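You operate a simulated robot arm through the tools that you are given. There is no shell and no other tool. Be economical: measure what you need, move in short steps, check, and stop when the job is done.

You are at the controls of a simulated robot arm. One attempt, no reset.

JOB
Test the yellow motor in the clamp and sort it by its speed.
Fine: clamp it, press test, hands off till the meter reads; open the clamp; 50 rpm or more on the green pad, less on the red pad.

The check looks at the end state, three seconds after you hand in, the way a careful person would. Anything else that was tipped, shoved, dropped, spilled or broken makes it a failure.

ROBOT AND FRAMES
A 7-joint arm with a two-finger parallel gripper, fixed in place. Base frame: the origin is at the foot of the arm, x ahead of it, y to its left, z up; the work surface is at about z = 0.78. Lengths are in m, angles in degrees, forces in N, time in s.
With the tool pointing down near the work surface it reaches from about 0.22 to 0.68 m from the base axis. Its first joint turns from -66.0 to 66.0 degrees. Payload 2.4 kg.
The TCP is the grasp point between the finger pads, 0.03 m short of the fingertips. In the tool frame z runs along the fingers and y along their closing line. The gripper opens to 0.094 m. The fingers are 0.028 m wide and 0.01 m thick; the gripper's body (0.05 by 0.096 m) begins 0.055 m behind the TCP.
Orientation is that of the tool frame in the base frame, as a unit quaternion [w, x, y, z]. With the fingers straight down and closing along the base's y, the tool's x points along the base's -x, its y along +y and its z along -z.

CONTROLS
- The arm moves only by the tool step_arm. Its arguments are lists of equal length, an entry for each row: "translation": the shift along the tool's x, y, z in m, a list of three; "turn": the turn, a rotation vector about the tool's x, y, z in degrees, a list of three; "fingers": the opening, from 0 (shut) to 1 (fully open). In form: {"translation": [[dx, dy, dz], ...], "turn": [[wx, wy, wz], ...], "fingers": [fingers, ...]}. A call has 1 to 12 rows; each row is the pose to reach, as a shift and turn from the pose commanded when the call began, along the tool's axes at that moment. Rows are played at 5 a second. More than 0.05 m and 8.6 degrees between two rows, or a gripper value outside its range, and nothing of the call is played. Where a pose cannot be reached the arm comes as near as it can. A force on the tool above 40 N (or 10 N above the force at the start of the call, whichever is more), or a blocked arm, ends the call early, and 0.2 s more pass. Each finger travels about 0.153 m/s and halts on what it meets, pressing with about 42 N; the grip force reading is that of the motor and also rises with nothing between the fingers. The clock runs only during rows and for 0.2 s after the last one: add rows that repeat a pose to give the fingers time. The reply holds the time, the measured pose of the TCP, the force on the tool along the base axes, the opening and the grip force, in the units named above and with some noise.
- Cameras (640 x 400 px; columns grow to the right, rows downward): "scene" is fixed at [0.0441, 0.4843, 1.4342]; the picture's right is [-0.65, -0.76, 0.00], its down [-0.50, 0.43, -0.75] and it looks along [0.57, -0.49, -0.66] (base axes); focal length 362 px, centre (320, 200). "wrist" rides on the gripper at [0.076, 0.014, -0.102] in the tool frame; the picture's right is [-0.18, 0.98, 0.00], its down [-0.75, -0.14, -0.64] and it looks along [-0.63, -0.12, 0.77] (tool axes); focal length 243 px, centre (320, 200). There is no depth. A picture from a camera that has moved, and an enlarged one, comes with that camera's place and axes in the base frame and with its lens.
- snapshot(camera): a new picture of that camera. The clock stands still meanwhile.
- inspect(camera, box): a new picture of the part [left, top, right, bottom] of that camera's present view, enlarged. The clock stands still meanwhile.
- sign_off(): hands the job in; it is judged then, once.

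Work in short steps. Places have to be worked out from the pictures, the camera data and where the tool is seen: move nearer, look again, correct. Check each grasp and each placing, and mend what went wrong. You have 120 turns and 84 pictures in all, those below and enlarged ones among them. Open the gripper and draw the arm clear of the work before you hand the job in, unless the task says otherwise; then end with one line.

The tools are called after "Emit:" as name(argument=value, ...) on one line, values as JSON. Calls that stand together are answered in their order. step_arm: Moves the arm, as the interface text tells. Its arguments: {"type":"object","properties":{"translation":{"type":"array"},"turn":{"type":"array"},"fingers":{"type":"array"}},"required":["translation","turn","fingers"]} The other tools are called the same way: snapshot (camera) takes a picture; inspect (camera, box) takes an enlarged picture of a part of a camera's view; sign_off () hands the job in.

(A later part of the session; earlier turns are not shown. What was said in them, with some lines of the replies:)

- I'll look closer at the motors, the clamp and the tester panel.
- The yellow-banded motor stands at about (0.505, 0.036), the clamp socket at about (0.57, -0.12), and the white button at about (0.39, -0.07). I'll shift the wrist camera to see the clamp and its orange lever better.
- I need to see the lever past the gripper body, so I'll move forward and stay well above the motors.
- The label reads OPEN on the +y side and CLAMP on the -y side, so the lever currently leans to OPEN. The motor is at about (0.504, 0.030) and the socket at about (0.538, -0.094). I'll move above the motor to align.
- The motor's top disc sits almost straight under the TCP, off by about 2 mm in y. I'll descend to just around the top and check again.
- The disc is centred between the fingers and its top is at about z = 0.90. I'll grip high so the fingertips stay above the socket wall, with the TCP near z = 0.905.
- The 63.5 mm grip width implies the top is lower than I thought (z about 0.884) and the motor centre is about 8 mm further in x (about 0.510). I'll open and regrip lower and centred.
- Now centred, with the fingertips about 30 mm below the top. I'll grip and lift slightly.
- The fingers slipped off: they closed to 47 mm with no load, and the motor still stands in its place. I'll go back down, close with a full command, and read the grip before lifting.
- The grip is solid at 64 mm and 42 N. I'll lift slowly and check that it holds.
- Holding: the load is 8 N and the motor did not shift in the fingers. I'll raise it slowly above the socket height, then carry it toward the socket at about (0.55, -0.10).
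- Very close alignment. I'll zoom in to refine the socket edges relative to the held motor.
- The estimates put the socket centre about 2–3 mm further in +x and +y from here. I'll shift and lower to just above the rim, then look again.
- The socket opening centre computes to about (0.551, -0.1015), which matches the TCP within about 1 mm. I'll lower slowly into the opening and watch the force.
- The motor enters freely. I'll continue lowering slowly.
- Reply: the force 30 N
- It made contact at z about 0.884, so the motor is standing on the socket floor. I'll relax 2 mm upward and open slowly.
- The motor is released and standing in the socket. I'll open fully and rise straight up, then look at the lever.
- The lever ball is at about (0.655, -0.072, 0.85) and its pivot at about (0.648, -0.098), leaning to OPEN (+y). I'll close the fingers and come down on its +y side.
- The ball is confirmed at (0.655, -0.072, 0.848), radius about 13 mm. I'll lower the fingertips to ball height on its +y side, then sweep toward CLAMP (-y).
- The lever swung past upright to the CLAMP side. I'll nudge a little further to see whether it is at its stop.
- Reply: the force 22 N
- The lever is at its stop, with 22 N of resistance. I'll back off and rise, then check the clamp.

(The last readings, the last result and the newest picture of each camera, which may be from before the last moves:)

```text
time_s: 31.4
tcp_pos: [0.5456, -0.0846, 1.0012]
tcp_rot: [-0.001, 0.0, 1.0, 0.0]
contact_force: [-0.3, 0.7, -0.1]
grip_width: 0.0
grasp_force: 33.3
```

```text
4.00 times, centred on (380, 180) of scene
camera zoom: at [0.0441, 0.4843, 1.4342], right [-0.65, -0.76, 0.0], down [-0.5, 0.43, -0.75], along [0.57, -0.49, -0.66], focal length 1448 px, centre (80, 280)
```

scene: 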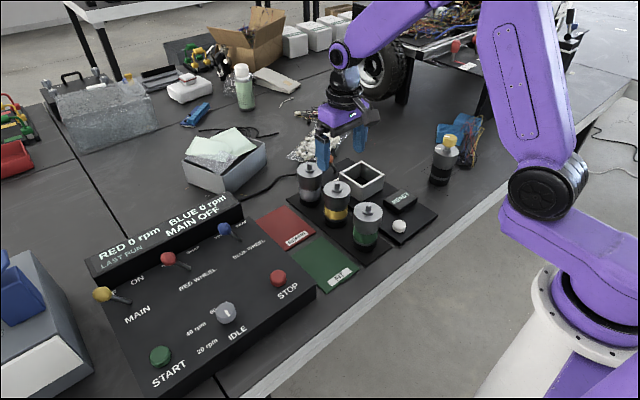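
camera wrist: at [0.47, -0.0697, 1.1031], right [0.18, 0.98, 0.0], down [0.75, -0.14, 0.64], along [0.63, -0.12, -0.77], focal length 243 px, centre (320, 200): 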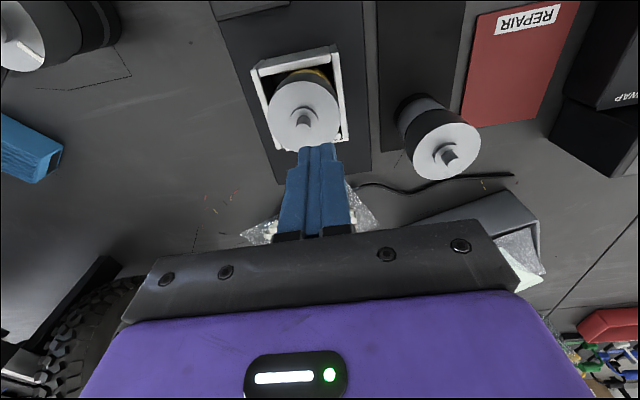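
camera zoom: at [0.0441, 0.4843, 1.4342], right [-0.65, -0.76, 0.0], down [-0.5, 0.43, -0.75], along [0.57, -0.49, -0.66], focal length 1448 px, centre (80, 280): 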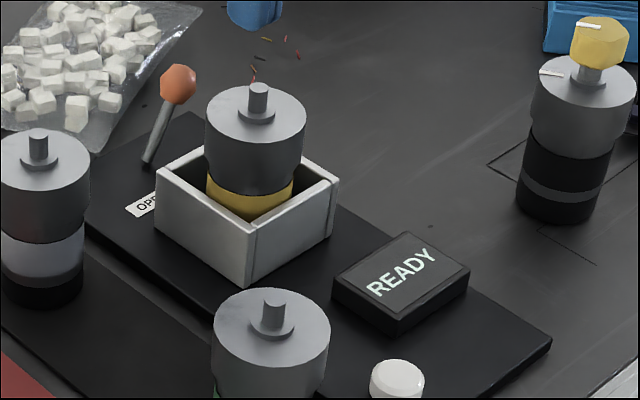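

The lever stays at CLAMP. Next I'll go over the white test button at about (0.38, -0.064) with closed fingers.

Emit:
step_arm(translation=[[0.04, 0.005, 0], [0.08, 0.01, 0], [0.12, 0.015, 0], [0.165, 0.02, 0], [0.165, 0.02, 0.04], [0.165, 0.02, 0.08], [0.165, 0.02, 0.08]], turn=[[0, 0, 0], [0, 0, 0], [0, 0, 0], [0, 0, 0], [0, 0, 0], [0, 0, 0], [0, 0, 0]], fingers=[0, 0, 0, 0, 0, 0, 0])

Emit:
snapshot(camera="wrist")

Emit:
inspect(camera="scene", box=[350, 150, 450, 250])

```text
time_s: 33.0
tcp_pos: [0.3809, -0.0652, 0.9196]
tcp_rot: [0.0, 0.0, 1.0, 0.0]
contact_force: [0.2, 0.3, 0.6]
grip_width: 0.0
grasp_force: 33.1
```

```text
40 pictures are left
camera wrist: at [0.3054, -0.0489, 1.0214], right [0.18, 0.98, 0.0], down [0.75, -0.14, 0.64], along [0.63, -0.12, -0.77], focal length 243 px, centre (320, 200)
```

wrist: 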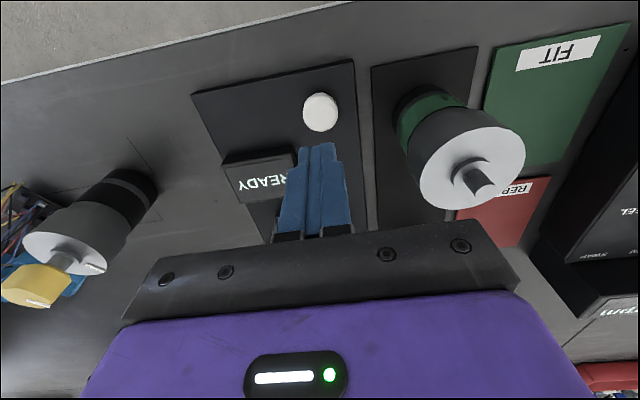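

```text
4.00 times, centred on (400, 200) of scene
camera zoom: at [0.0441, 0.4843, 1.4342], right [-0.65, -0.76, 0.0], down [-0.5, 0.43, -0.75], along [0.57, -0.49, -0.66], focal length 1448 px, centre (0, 200)
```

zoom: 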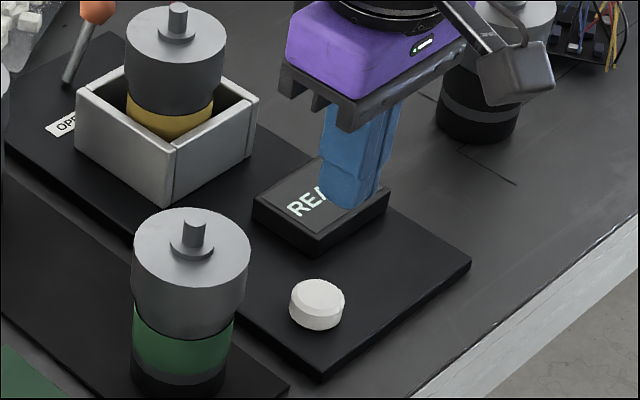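

The wrist view puts the button right under the TCP. I'll lower partway and check with both cameras.

Emit:
step_arm(translation=[[0, 0, 0.03], [0, 0, 0.055], [0, 0, 0.055]], turn=[[0, 0, 0], [0, 0, 0], [0, 0, 0]], fingers=[0, 0, 0])

Emit:
snapshot(camera="wrist")

Emit:
inspect(camera="scene", box=[350, 150, 450, 250])

```text
time_s: 33.8
tcp_pos: [0.383, -0.0642, 0.8627]
tcp_rot: [0.0, -0.001, 1.0, 0.0]
contact_force: [-0.1, -0.2, -1.2]
grip_width: 0.0
grasp_force: 33.0
```

```text
38 pictures are left
camera wrist: at [0.3071, -0.0474, 0.9651], right [0.18, 0.98, 0.0], down [0.75, -0.14, 0.64], along [0.63, -0.12, -0.77], focal length 243 px, centre (320, 200)
```

wrist: 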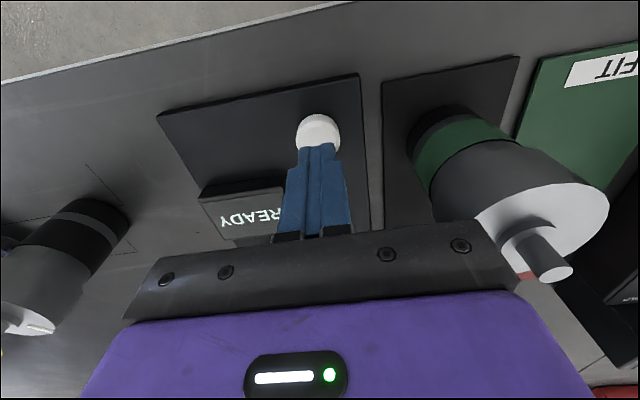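

```text
4.00 times, centred on (400, 200) of scene
camera zoom: at [0.0441, 0.4843, 1.4342], right [-0.65, -0.76, 0.0], down [-0.5, 0.43, -0.75], along [0.57, -0.49, -0.66], focal length 1448 px, centre (0, 200)
```

zoom: 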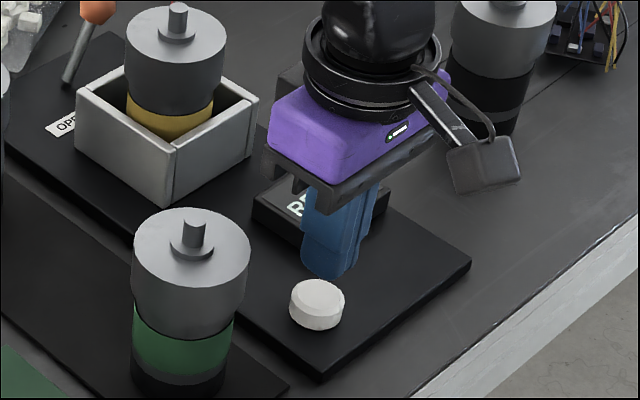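

The tip lies over the button within a few millimetres. I'll press down in small steps until I feel resistance.

Emit:
step_arm(translation=[[0, 0.001, 0.012], [0, 0.001, 0.02], [0, 0.001, 0.025], [0, 0.001, 0.028], [0, 0.001, 0.031], [0, 0.001, 0.034], [0, 0.001, 0.037]], turn=[[0, 0, 0], [0, 0, 0], [0, 0, 0], [0, 0, 0], [0, 0, 0], [0, 0, 0], [0, 0, 0]], fingers=[0, 0, 0, 0, 0, 0, 0])

Emit:
inspect(camera="scene", box=[350, 150, 450, 250])

```text
time_s: 35.4
tcp_pos: [0.3816, -0.0649, 0.8284]
tcp_rot: [0.0, 0.0, 1.0, 0.0]
contact_force: [-5.4, -0.2, 35.8]
grip_width: 0.0001
grasp_force: 33.2
```

```text
4.00 times, centred on (400, 200) of scene
camera zoom: at [0.0435, 0.4844, 1.4342], right [-0.65, -0.76, 0.0], down [-0.5, 0.43, -0.75], along [0.57, -0.49, -0.66], focal length 1448 px, centre (0, 200)
```

zoom: 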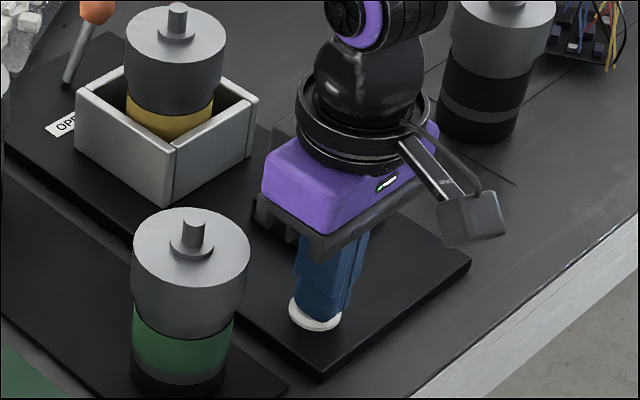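

Pressed firmly, with 36 N of reaction on the button. I'll release straight up and read the meter.

Emit:
step_arm(translation=[[0, 0, -0.015], [0, 0, -0.05], [0, 0, -0.09], [0, 0, -0.12], [0.03, 0, -0.15], [0.06, 0, -0.17]], turn=[[0, 0, 0], [0, 0, 0], [0, 0, 0], [0, 0, 0], [0, 0, 0], [0, 0, 0]], fingers=[0, 0, 0, 0, 0, 0])

Emit:
inspect(camera="scene", box=[350, 150, 450, 250])

```text
time_s: 36.8
tcp_pos: [0.3282, -0.0638, 0.9932]
tcp_rot: [0.0, 0.0, 1.0, 0.0]
contact_force: [0.5, -0.2, 0.1]
grip_width: 0.0
grasp_force: 32.7
out of reach, approached as far as the arm can: row 6
```

```text
4.00 times, centred on (400, 200) of scene
camera zoom: at [0.0441, 0.4844, 1.4341], right [-0.65, -0.76, 0.0], down [-0.5, 0.43, -0.75], along [0.57, -0.49, -0.66], focal length 1448 px, centre (0, 200)
```

zoom: 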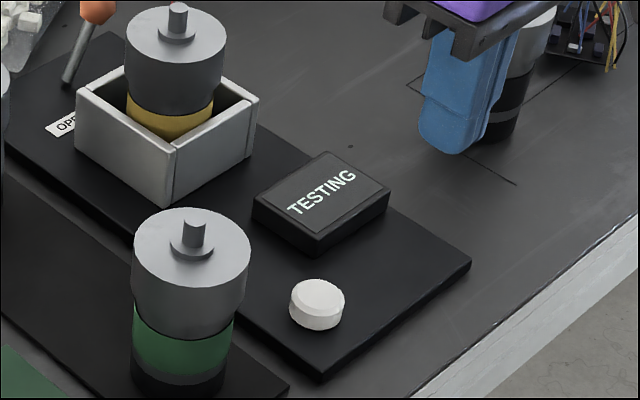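

The meter says TESTING. I'll hold still, hands off, for a couple of seconds.

Emit:
step_arm(translation=[[0, 0, 0], [0, 0, 0], [0, 0, 0], [0, 0, 0], [0, 0, 0], [0, 0, 0], [0, 0, 0], [0, 0, 0], [0, 0, 0], [0, 0, 0], [0, 0, 0], [0, 0, 0]], turn=[[0, 0, 0], [0, 0, 0], [0, 0, 0], [0, 0, 0], [0, 0, 0], [0, 0, 0], [0, 0, 0], [0, 0, 0], [0, 0, 0], [0, 0, 0], [0, 0, 0], [0, 0, 0]], fingers=[0, 0, 0, 0, 0, 0, 0, 0, 0, 0, 0, 0])

Emit:
inspect(camera="scene", box=[350, 150, 450, 250])

```text
time_s: 39.4
tcp_pos: [0.3285, -0.0638, 0.9919]
tcp_rot: [0.0, -0.001, 1.0, 0.0]
contact_force: [-1.1, -0.2, -0.3]
grip_width: 0.0
grasp_force: 33.0
```

```text
4.00 times, centred on (400, 200) of scene
camera zoom: at [0.0441, 0.4843, 1.4342], right [-0.65, -0.76, 0.0], down [-0.5, 0.43, -0.75], along [0.57, -0.49, -0.66], focal length 1448 px, centre (0, 200)
```

zoom: 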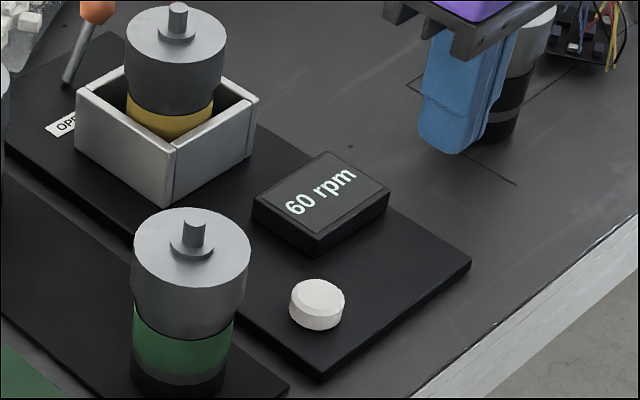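

Emit:
inspect(camera="scene", box=[385, 185, 415, 210])

Emit:
snapshot(camera="scene")

```text
16.00 times, centred on (400, 198) of scene
camera zoom: at [0.0441, 0.4843, 1.4342], right [-0.65, -0.76, 0.0], down [-0.5, 0.43, -0.75], along [0.57, -0.49, -0.66], focal length 5790 px, centre (-960, 240)
```

zoom: 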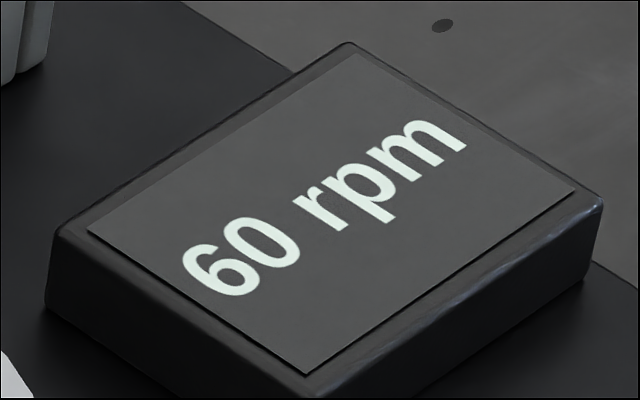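

```text
32 pictures are left
```

scene: 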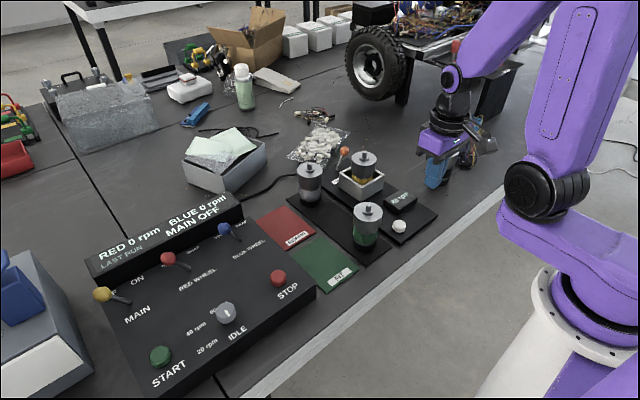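

The meter reads 60 rpm, so the motor goes on the green FIT pad. First I'll open the clamp, approaching the lever ball from the -y side at height.

Emit:
step_arm(translation=[[-0.04, -0.014, -0.01], [-0.08, -0.028, -0.01], [-0.12, -0.042, -0.01], [-0.16, -0.056, -0.01], [-0.2, -0.07, -0.01], [-0.24, -0.084, -0.01], [-0.28, -0.1, -0.01], [-0.3, -0.11, -0.01], [-0.319, -0.112, -0.01], [-0.319, -0.112, 0.03], [-0.319, -0.112, 0.06], [-0.319, -0.112, 0.06]], turn=[[0, 0, 0], [0, 0, 0], [0, 0, 0], [0, 0, 0], [0, 0, 0], [0, 0, 0], [0, 0, 0], [0, 0, 0], [0, 0, 0], [0, 0, 0], [0, 0, 0], [0, 0, 0]], fingers=[0, 0, 0, 0, 0, 0, 0, 0, 0, 0, 0, 0])

Emit:
snapshot(camera="wrist")

```text
time_s: 42.0
tcp_pos: [0.6481, -0.1759, 0.9331]
tcp_rot: [0.0, 0.0, 1.0, 0.0]
contact_force: [-0.3, -0.5, 0.6]
grip_width: 0.0003
grasp_force: 32.9
```

```text
31 pictures are left
camera wrist: at [0.5729, -0.1603, 1.0359], right [0.18, 0.98, 0.0], down [0.75, -0.14, 0.64], along [0.63, -0.12, -0.77], focal length 243 px, centre (320, 200)
```

wrist: 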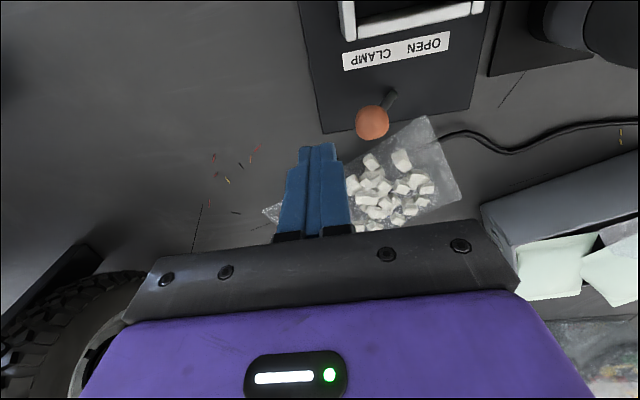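

The ball is at (0.654, -0.133). I'll descend at y = -0.175 and sweep +y toward OPEN.

Emit:
step_arm(translation=[[0, 0, 0.03], [0, 0, 0.063], [0, 0, 0.063]], turn=[[0, 0, 0], [0, 0, 0], [0, 0, 0]], fingers=[0, 0, 0])

Emit:
step_arm(translation=[[0, 0.012, 0], [0, 0.022, 0], [0, 0.031, 0], [0, 0.04, 0], [0, 0.049, 0], [0, 0.058, 0], [0, 0.067, 0], [0, 0.075, 0], [0, 0.081, 0], [0, 0.086, 0], [0, 0.09, 0]], turn=[[0, 0, 0], [0, 0, 0], [0, 0, 0], [0, 0, 0], [0, 0, 0], [0, 0, 0], [0, 0, 0], [0, 0, 0], [0, 0, 0], [0, 0, 0], [0, 0, 0]], fingers=[0, 0, 0, 0, 0, 0, 0, 0, 0, 0, 0])

Emit:
snapshot(camera="wrist")

```text
time_s: 42.8
tcp_pos: [0.6472, -0.1769, 0.8684]
tcp_rot: [0.0, 0.0, 1.0, 0.0]
contact_force: [0.8, 0.1, 0.1]
grip_width: 0.0
grasp_force: 33.2
```

```text
time_s: 45.2
tcp_pos: [0.6483, -0.0982, 0.8707]
tcp_rot: [0.002, 0.006, 1.0, -0.004]
contact_force: [9.2, -33.8, -8.4]
grip_width: 0.0001
grasp_force: 33.3
```

```text
30 pictures are left
camera wrist: at [0.5721, -0.0814, 0.9731], right [0.2, 0.98, -0.01], down [0.75, -0.15, 0.65], along [0.63, -0.13, -0.76], focal length 243 px, centre (320, 200)
```

wrist: 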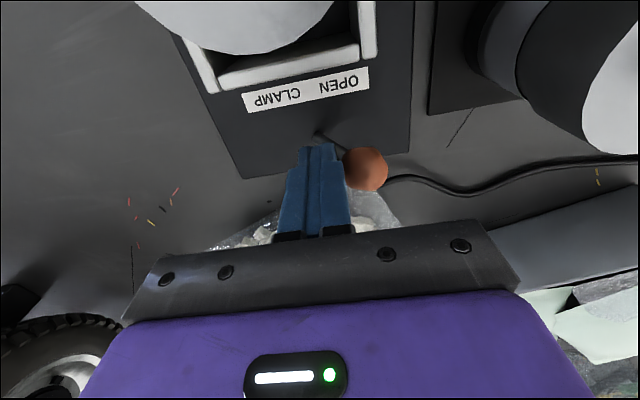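

The lever is at its OPEN stop. I'll back off, rise, and go over the motor with open fingers.

Emit:
step_arm(translation=[[0, -0.015, 0], [0, -0.03, 0], [0, -0.03, -0.04], [0, -0.03, -0.08], [0, -0.03, -0.12], [0.03, -0.025, -0.12], [0.06, -0.02, -0.12], [0.098, -0.016, -0.12], [0.098, -0.016, -0.12]], turn=[[0, 0, 0], [0, 0, 0], [0, 0, 0], [0, 0, 0], [0, 0, 0], [0, 0, 0], [0, 0, 0], [0, 0, 0], [0, 0, 0]], fingers=[0, 0, 0, 0, 0, 0.3, 0.6, 1, 1])

Emit:
snapshot(camera="wrist")

Emit:
inspect(camera="scene", box=[300, 130, 420, 230])

```text
time_s: 47.2
tcp_pos: [0.55, -0.1001, 0.9904]
tcp_rot: [0.0, -0.001, 1.0, 0.0]
contact_force: [-0.2, -0.8, 0.3]
grip_width: 0.0938
grasp_force: 0.0
```

```text
29 pictures are left
camera wrist: at [0.4742, -0.0853, 1.0931], right [0.18, 0.98, 0.0], down [0.75, -0.14, 0.64], along [0.63, -0.12, -0.77], focal length 243 px, centre (320, 200)
```

wrist: 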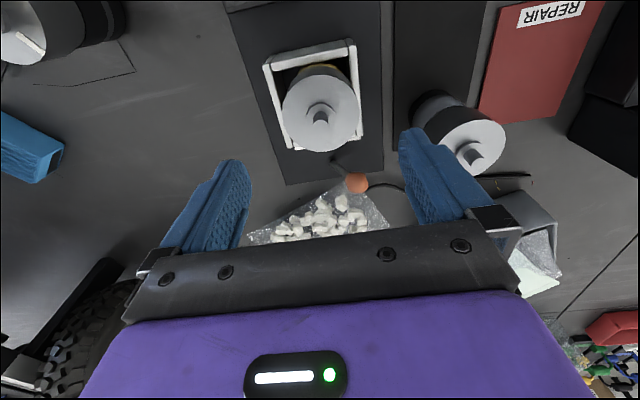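

```text
4.00 times, centred on (360, 180) of scene
camera zoom: at [0.0441, 0.4843, 1.4342], right [-0.65, -0.76, 0.0], down [-0.5, 0.43, -0.75], along [0.57, -0.49, -0.66], focal length 1448 px, centre (160, 280)
```

zoom: 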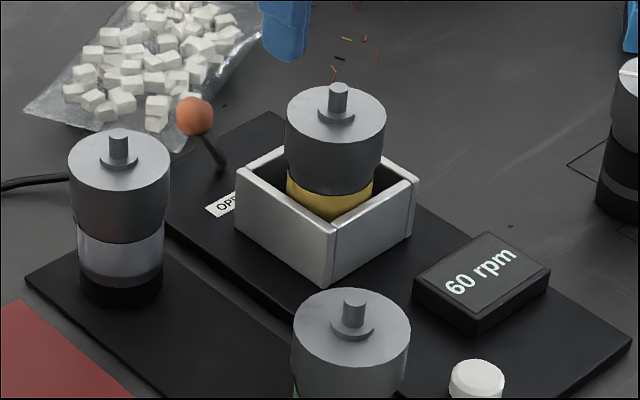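

The clamp is open and the motor stands in place. I'll descend and grip at the same height as before.

Emit:
step_arm(translation=[[0, 0, 0.04], [0, 0, 0.08], [0, 0, 0.1], [0, 0, 0.105], [0, 0, 0.105]], turn=[[0, 0, 0], [0, 0, 0], [0, 0, 0], [0, 0, 0], [0, 0, 0]], fingers=[1, 1, 1, 1, 1])

Emit:
step_arm(translation=[[0, 0, 0], [0, 0, 0], [0, 0, 0], [0, 0, 0], [0, 0, 0]], turn=[[0, 0, 0], [0, 0, 0], [0, 0, 0], [0, 0, 0], [0, 0, 0]], fingers=[0.75, 0.5, 0.2, 0.2, 0.2])

Emit:
snapshot(camera="wrist")

```text
time_s: 48.4
tcp_pos: [0.5501, -0.1021, 0.8865]
tcp_rot: [0.001, 0.0, 1.0, 0.0]
contact_force: [0.0, -0.2, -0.1]
grip_width: 0.0943
grasp_force: 0.0
```

```text
time_s: 49.6
tcp_pos: [0.5494, -0.103, 0.8856]
tcp_rot: [0.0, -0.001, 1.0, 0.0]
contact_force: [-0.2, 3.1, 1.4]
grip_width: 0.0642
grasp_force: 41.7
```

```text
27 pictures are left
camera wrist: at [0.4744, -0.0863, 0.9887], right [0.18, 0.98, 0.0], down [0.75, -0.14, 0.64], along [0.63, -0.12, -0.77], focal length 243 px, centre (320, 200)
```

wrist: 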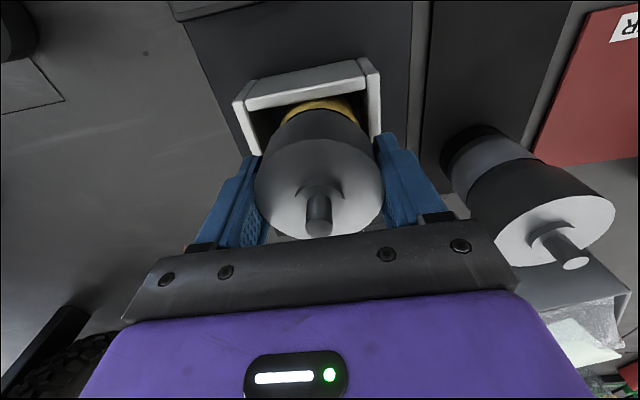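

The grip is good at 64 mm and 42 N. I'll lift slowly and straight up.

Emit:
step_arm(translation=[[0, 0, -0.003], [0, 0, -0.008], [0, 0, -0.015], [0, 0, -0.025], [0, 0, -0.037], [0, 0, -0.05], [0, 0, -0.063], [0, 0, -0.076], [0, 0, -0.09], [0, 0, -0.1], [0, 0, -0.1]], turn=[[0, 0, 0], [0, 0, 0], [0, 0, 0], [0, 0, 0], [0, 0, 0], [0, 0, 0], [0, 0, 0], [0, 0, 0], [0, 0, 0], [0, 0, 0], [0, 0, 0]], fingers=[0.2, 0.2, 0.2, 0.2, 0.2, 0.2, 0.2, 0.2, 0.2, 0.2, 0.2])

Emit:
snapshot(camera="scene")

```text
time_s: 52.0
tcp_pos: [0.5508, -0.1016, 0.9854]
tcp_rot: [-0.001, 0.0, 1.0, 0.0]
contact_force: [0.2, 0.4, -9.2]
grip_width: 0.0637
grasp_force: 41.9
```

```text
26 pictures are left
```

scene: 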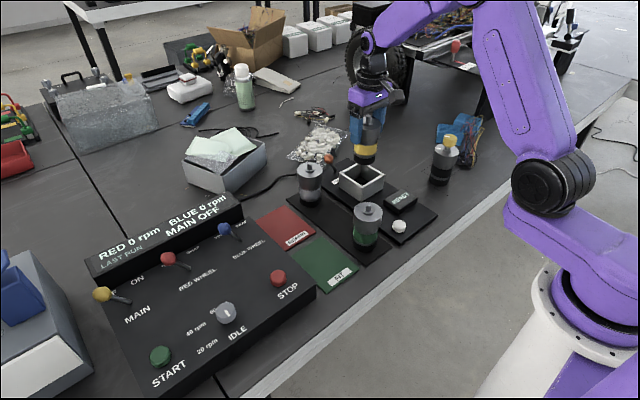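

Holding with a 9 N load. From the pictures the green FIT pad spans about x 0.363–0.49 and y 0.095–0.19, so I'll aim for (0.427, 0.142). I'll go up first to clear the other motors' shafts, then across.

Emit:
step_arm(translation=[[0, 0, -0.015], [0, 0, -0.03], [0, 0, -0.045], [0.005, 0.01, -0.05], [0.017, 0.03, -0.05], [0.03, 0.055, -0.05], [0.043, 0.08, -0.05], [0.056, 0.105, -0.05], [0.068, 0.13, -0.05], [0.08, 0.155, -0.05], [0.09, 0.175, -0.05], [0.1, 0.19, -0.05]], turn=[[0, 0, 0], [0, 0, 0], [0, 0, 0], [0, 0, 0], [0, 0, 0], [0, 0, 0], [0, 0, 0], [0, 0, 0], [0, 0, 0], [0, 0, 0], [0, 0, 0], [0, 0, 0]], fingers=[0.2, 0.2, 0.2, 0.2, 0.2, 0.2, 0.2, 0.2, 0.2, 0.2, 0.2, 0.2])

Emit:
step_arm(translation=[[0.01, 0.015, 0], [0.02, 0.035, 0], [0.024, 0.05, 0], [0.024, 0.054, 0], [0.024, 0.054, 0]], turn=[[0, 0, 0], [0, 0, 0], [0, 0, 0], [0, 0, 0], [0, 0, 0]], fingers=[0.2, 0.2, 0.2, 0.2, 0.2])

Emit:
snapshot(camera="wrist")

Emit:
inspect(camera="scene", box=[240, 130, 400, 300])

```text
time_s: 54.6
tcp_pos: [0.451, 0.0902, 1.036]
tcp_rot: [0.0, -0.001, 1.0, 0.001]
contact_force: [0.0, 0.7, -8.9]
grip_width: 0.0639
grasp_force: 42.1
```

```text
time_s: 55.8
tcp_pos: [0.4264, 0.144, 1.0351]
tcp_rot: [0.0, -0.001, 1.0, -0.001]
contact_force: [-0.5, 0.1, -8.4]
grip_width: 0.0638
grasp_force: 42.3
```

```text
25 pictures are left
camera wrist: at [0.3504, 0.1593, 1.1379], right [0.18, 0.98, 0.0], down [0.75, -0.14, 0.64], along [0.63, -0.12, -0.77], focal length 243 px, centre (320, 200)
```

wrist: 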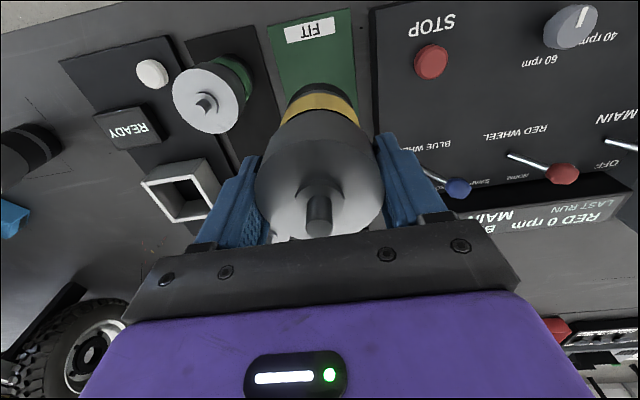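

```text
2.35 times, centred on (320, 215) of scene
camera zoom: at [0.0442, 0.4844, 1.4342], right [-0.65, -0.76, 0.0], down [-0.5, 0.43, -0.75], along [0.57, -0.49, -0.66], focal length 852 px, centre (320, 165)
```

zoom: 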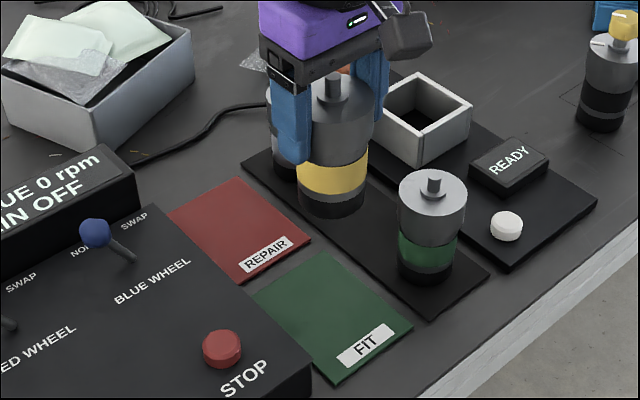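

The pad is centred at about (0.427, 0.143), right under the motor. I'll lower to just above it.

Emit:
step_arm(translation=[[0, 0, 0.012], [0, 0, 0.03], [0, 0, 0.05], [0, 0, 0.07], [0, 0, 0.09], [0, 0, 0.11], [0, 0, 0.125], [0, 0, 0.137], [0, 0, 0.145], [0, 0, 0.145]], turn=[[0, 0, 0], [0, 0, 0], [0, 0, 0], [0, 0, 0], [0, 0, 0], [0, 0, 0], [0, 0, 0], [0, 0, 0], [0, 0, 0], [0, 0, 0]], fingers=[0.2, 0.2, 0.2, 0.2, 0.2, 0.2, 0.2, 0.2, 0.2, 0.2])

Emit:
snapshot(camera="wrist")

Emit:
inspect(camera="scene", box=[240, 130, 400, 300])

```text
time_s: 58.0
tcp_pos: [0.4268, 0.1417, 0.8922]
tcp_rot: [0.0, 0.0, 1.0, 0.001]
contact_force: [1.1, 0.8, -9.7]
grip_width: 0.0637
grasp_force: 42.4
```

```text
23 pictures are left
camera wrist: at [0.3512, 0.157, 0.9941], right [0.18, 0.98, 0.0], down [0.75, -0.14, 0.64], along [0.63, -0.12, -0.77], focal length 243 px, centre (320, 200)
```

wrist: 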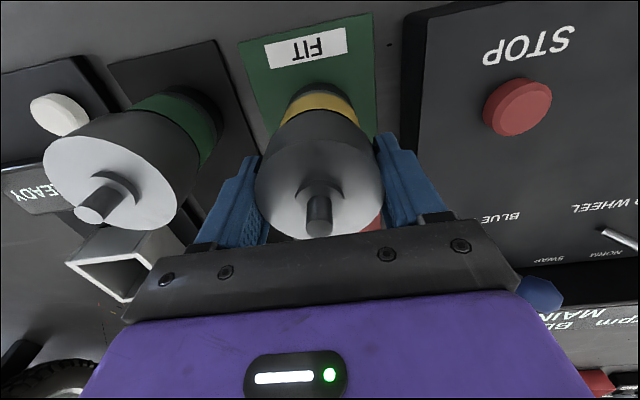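

```text
2.35 times, centred on (320, 215) of scene
camera zoom: at [0.0442, 0.4844, 1.4342], right [-0.65, -0.76, 0.0], down [-0.5, 0.43, -0.75], along [0.57, -0.49, -0.66], focal length 852 px, centre (320, 165)
```

zoom: 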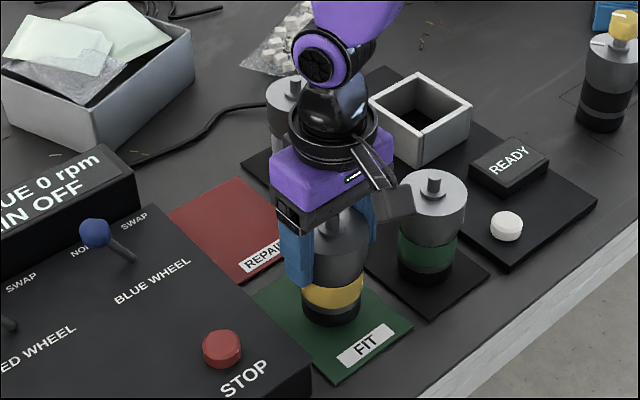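

The motor is over the pad with some height left. I'll lower in 3 mm steps until touchdown.

Emit:
step_arm(translation=[[0, 0, 0.004], [0, 0, 0.008], [0, 0, 0.011], [0, 0, 0.011]], turn=[[0, 0, 0], [0, 0, 0], [0, 0, 0], [0, 0, 0]], fingers=[0.2, 0.2, 0.2, 0.2])

```text
time_s: 59.0
tcp_pos: [0.4271, 0.1414, 0.8804]
tcp_rot: [0.001, 0.0, 1.0, 0.001]
contact_force: [-0.7, -0.2, -8.9]
grip_width: 0.0637
grasp_force: 41.9
```

Emit:
step_arm(translation=[[0, 0, 0.002], [0, 0, 0.004], [0, 0, 0.005], [0, 0, 0.005]], turn=[[0, 0, 0], [0, 0, 0], [0, 0, 0], [0, 0, 0]], fingers=[0.2, 0.2, 0.2, 0.2])

```text
time_s: 60.0
tcp_pos: [0.4253, 0.1413, 0.8756]
tcp_rot: [0.002, -0.002, 1.0, 0.0]
contact_force: [-9.5, -1.2, 30.0]
grip_width: 0.0639
grasp_force: 42.3
```

Touchdown at about z = 0.876. I'll ease the press by about 2 mm and open the fingers gently.

Emit:
step_arm(translation=[[0, 0, -0.001], [0, 0, -0.002], [0, 0, -0.002], [0, 0, -0.002], [0, 0, -0.002], [0, 0, -0.002], [0, 0, -0.002]], turn=[[0, 0, 0], [0, 0, 0], [0, 0, 0], [0, 0, 0], [0, 0, 0], [0, 0, 0], [0, 0, 0]], fingers=[0.2, 0.2, 0.7, 0.75, 0.82, 0.9, 0.9])

Emit:
snapshot(camera="wrist")

Emit:
inspect(camera="scene", box=[240, 130, 400, 300])

```text
time_s: 61.6
tcp_pos: [0.4251, 0.1414, 0.8777]
tcp_rot: [0.0, 0.0, 1.0, 0.001]
contact_force: [1.4, 0.7, 0.2]
grip_width: 0.0848
grasp_force: 0.0
```

```text
21 pictures are left
camera wrist: at [0.35, 0.1572, 0.9797], right [0.18, 0.98, 0.0], down [0.75, -0.14, 0.64], along [0.63, -0.12, -0.77], focal length 243 px, centre (320, 200)
```

wrist: 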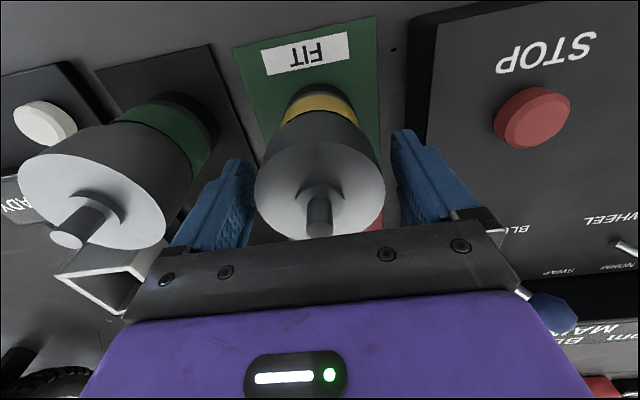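

```text
2.35 times, centred on (320, 215) of scene
camera zoom: at [0.0441, 0.4843, 1.4342], right [-0.65, -0.76, 0.0], down [-0.5, 0.43, -0.75], along [0.57, -0.49, -0.66], focal length 852 px, centre (320, 165)
```

zoom: 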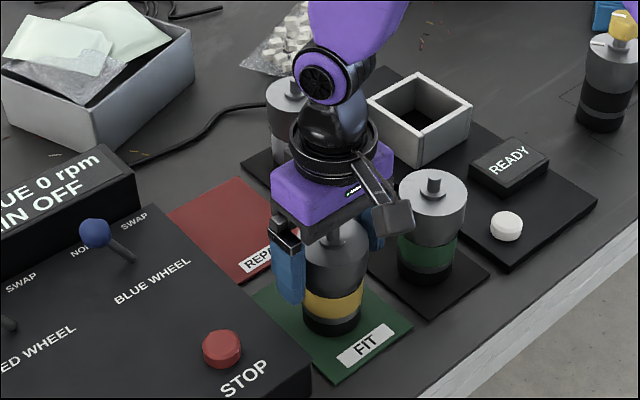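

The motor stands upright on the FIT pad and is released. I'll rise straight up and draw clear.

Emit:
step_arm(translation=[[0, 0, -0.01], [0, 0, -0.03], [0, 0, -0.06], [0, 0, -0.1], [0, 0, -0.14], [0, 0, -0.18], [0, -0.04, -0.2], [0, -0.08, -0.2], [0, -0.12, -0.2]], turn=[[0, 0, 0], [0, 0, 0], [0, 0, 0], [0, 0, 0], [0, 0, 0], [0, 0, 0], [0, 0, 0], [0, 0, 0], [0, 0, 0]], fingers=[0.9, 0.9, 0.95, 1, 1, 1, 1, 1, 1])

Emit:
snapshot(camera="scene")

Emit:
inspect(camera="scene", box=[240, 130, 400, 300])

```text
time_s: 63.6
tcp_pos: [0.4261, 0.0219, 1.0747]
tcp_rot: [0.0, -0.001, 1.0, 0.0]
contact_force: [-0.5, 0.5, -1.1]
grip_width: 0.0938
grasp_force: 0.0
```

```text
19 pictures are left
```

scene: 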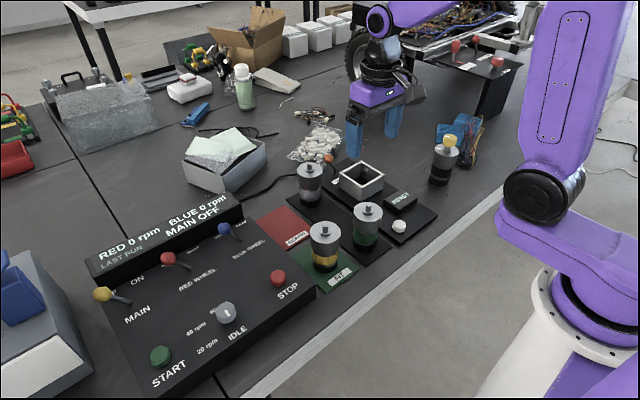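

```text
2.35 times, centred on (320, 215) of scene
camera zoom: at [0.0441, 0.4843, 1.4342], right [-0.65, -0.76, 0.0], down [-0.5, 0.43, -0.75], along [0.57, -0.49, -0.66], focal length 852 px, centre (320, 165)
```

zoom: 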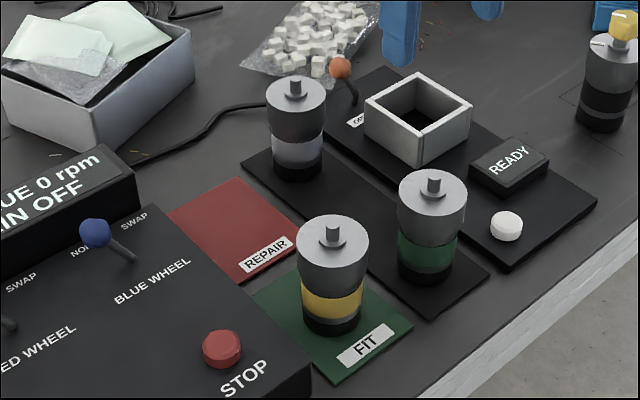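

The yellow motor stands on FIT, the clamp is open, everything else is undisturbed, and the arm is clear, so I'm handing in.

Emit:
sign_off()

```text
The job is handed in.
```

The yellow motor tested at 60 rpm and is standing on the green FIT pad, with the clamp open, the arm clear and the job handed in.
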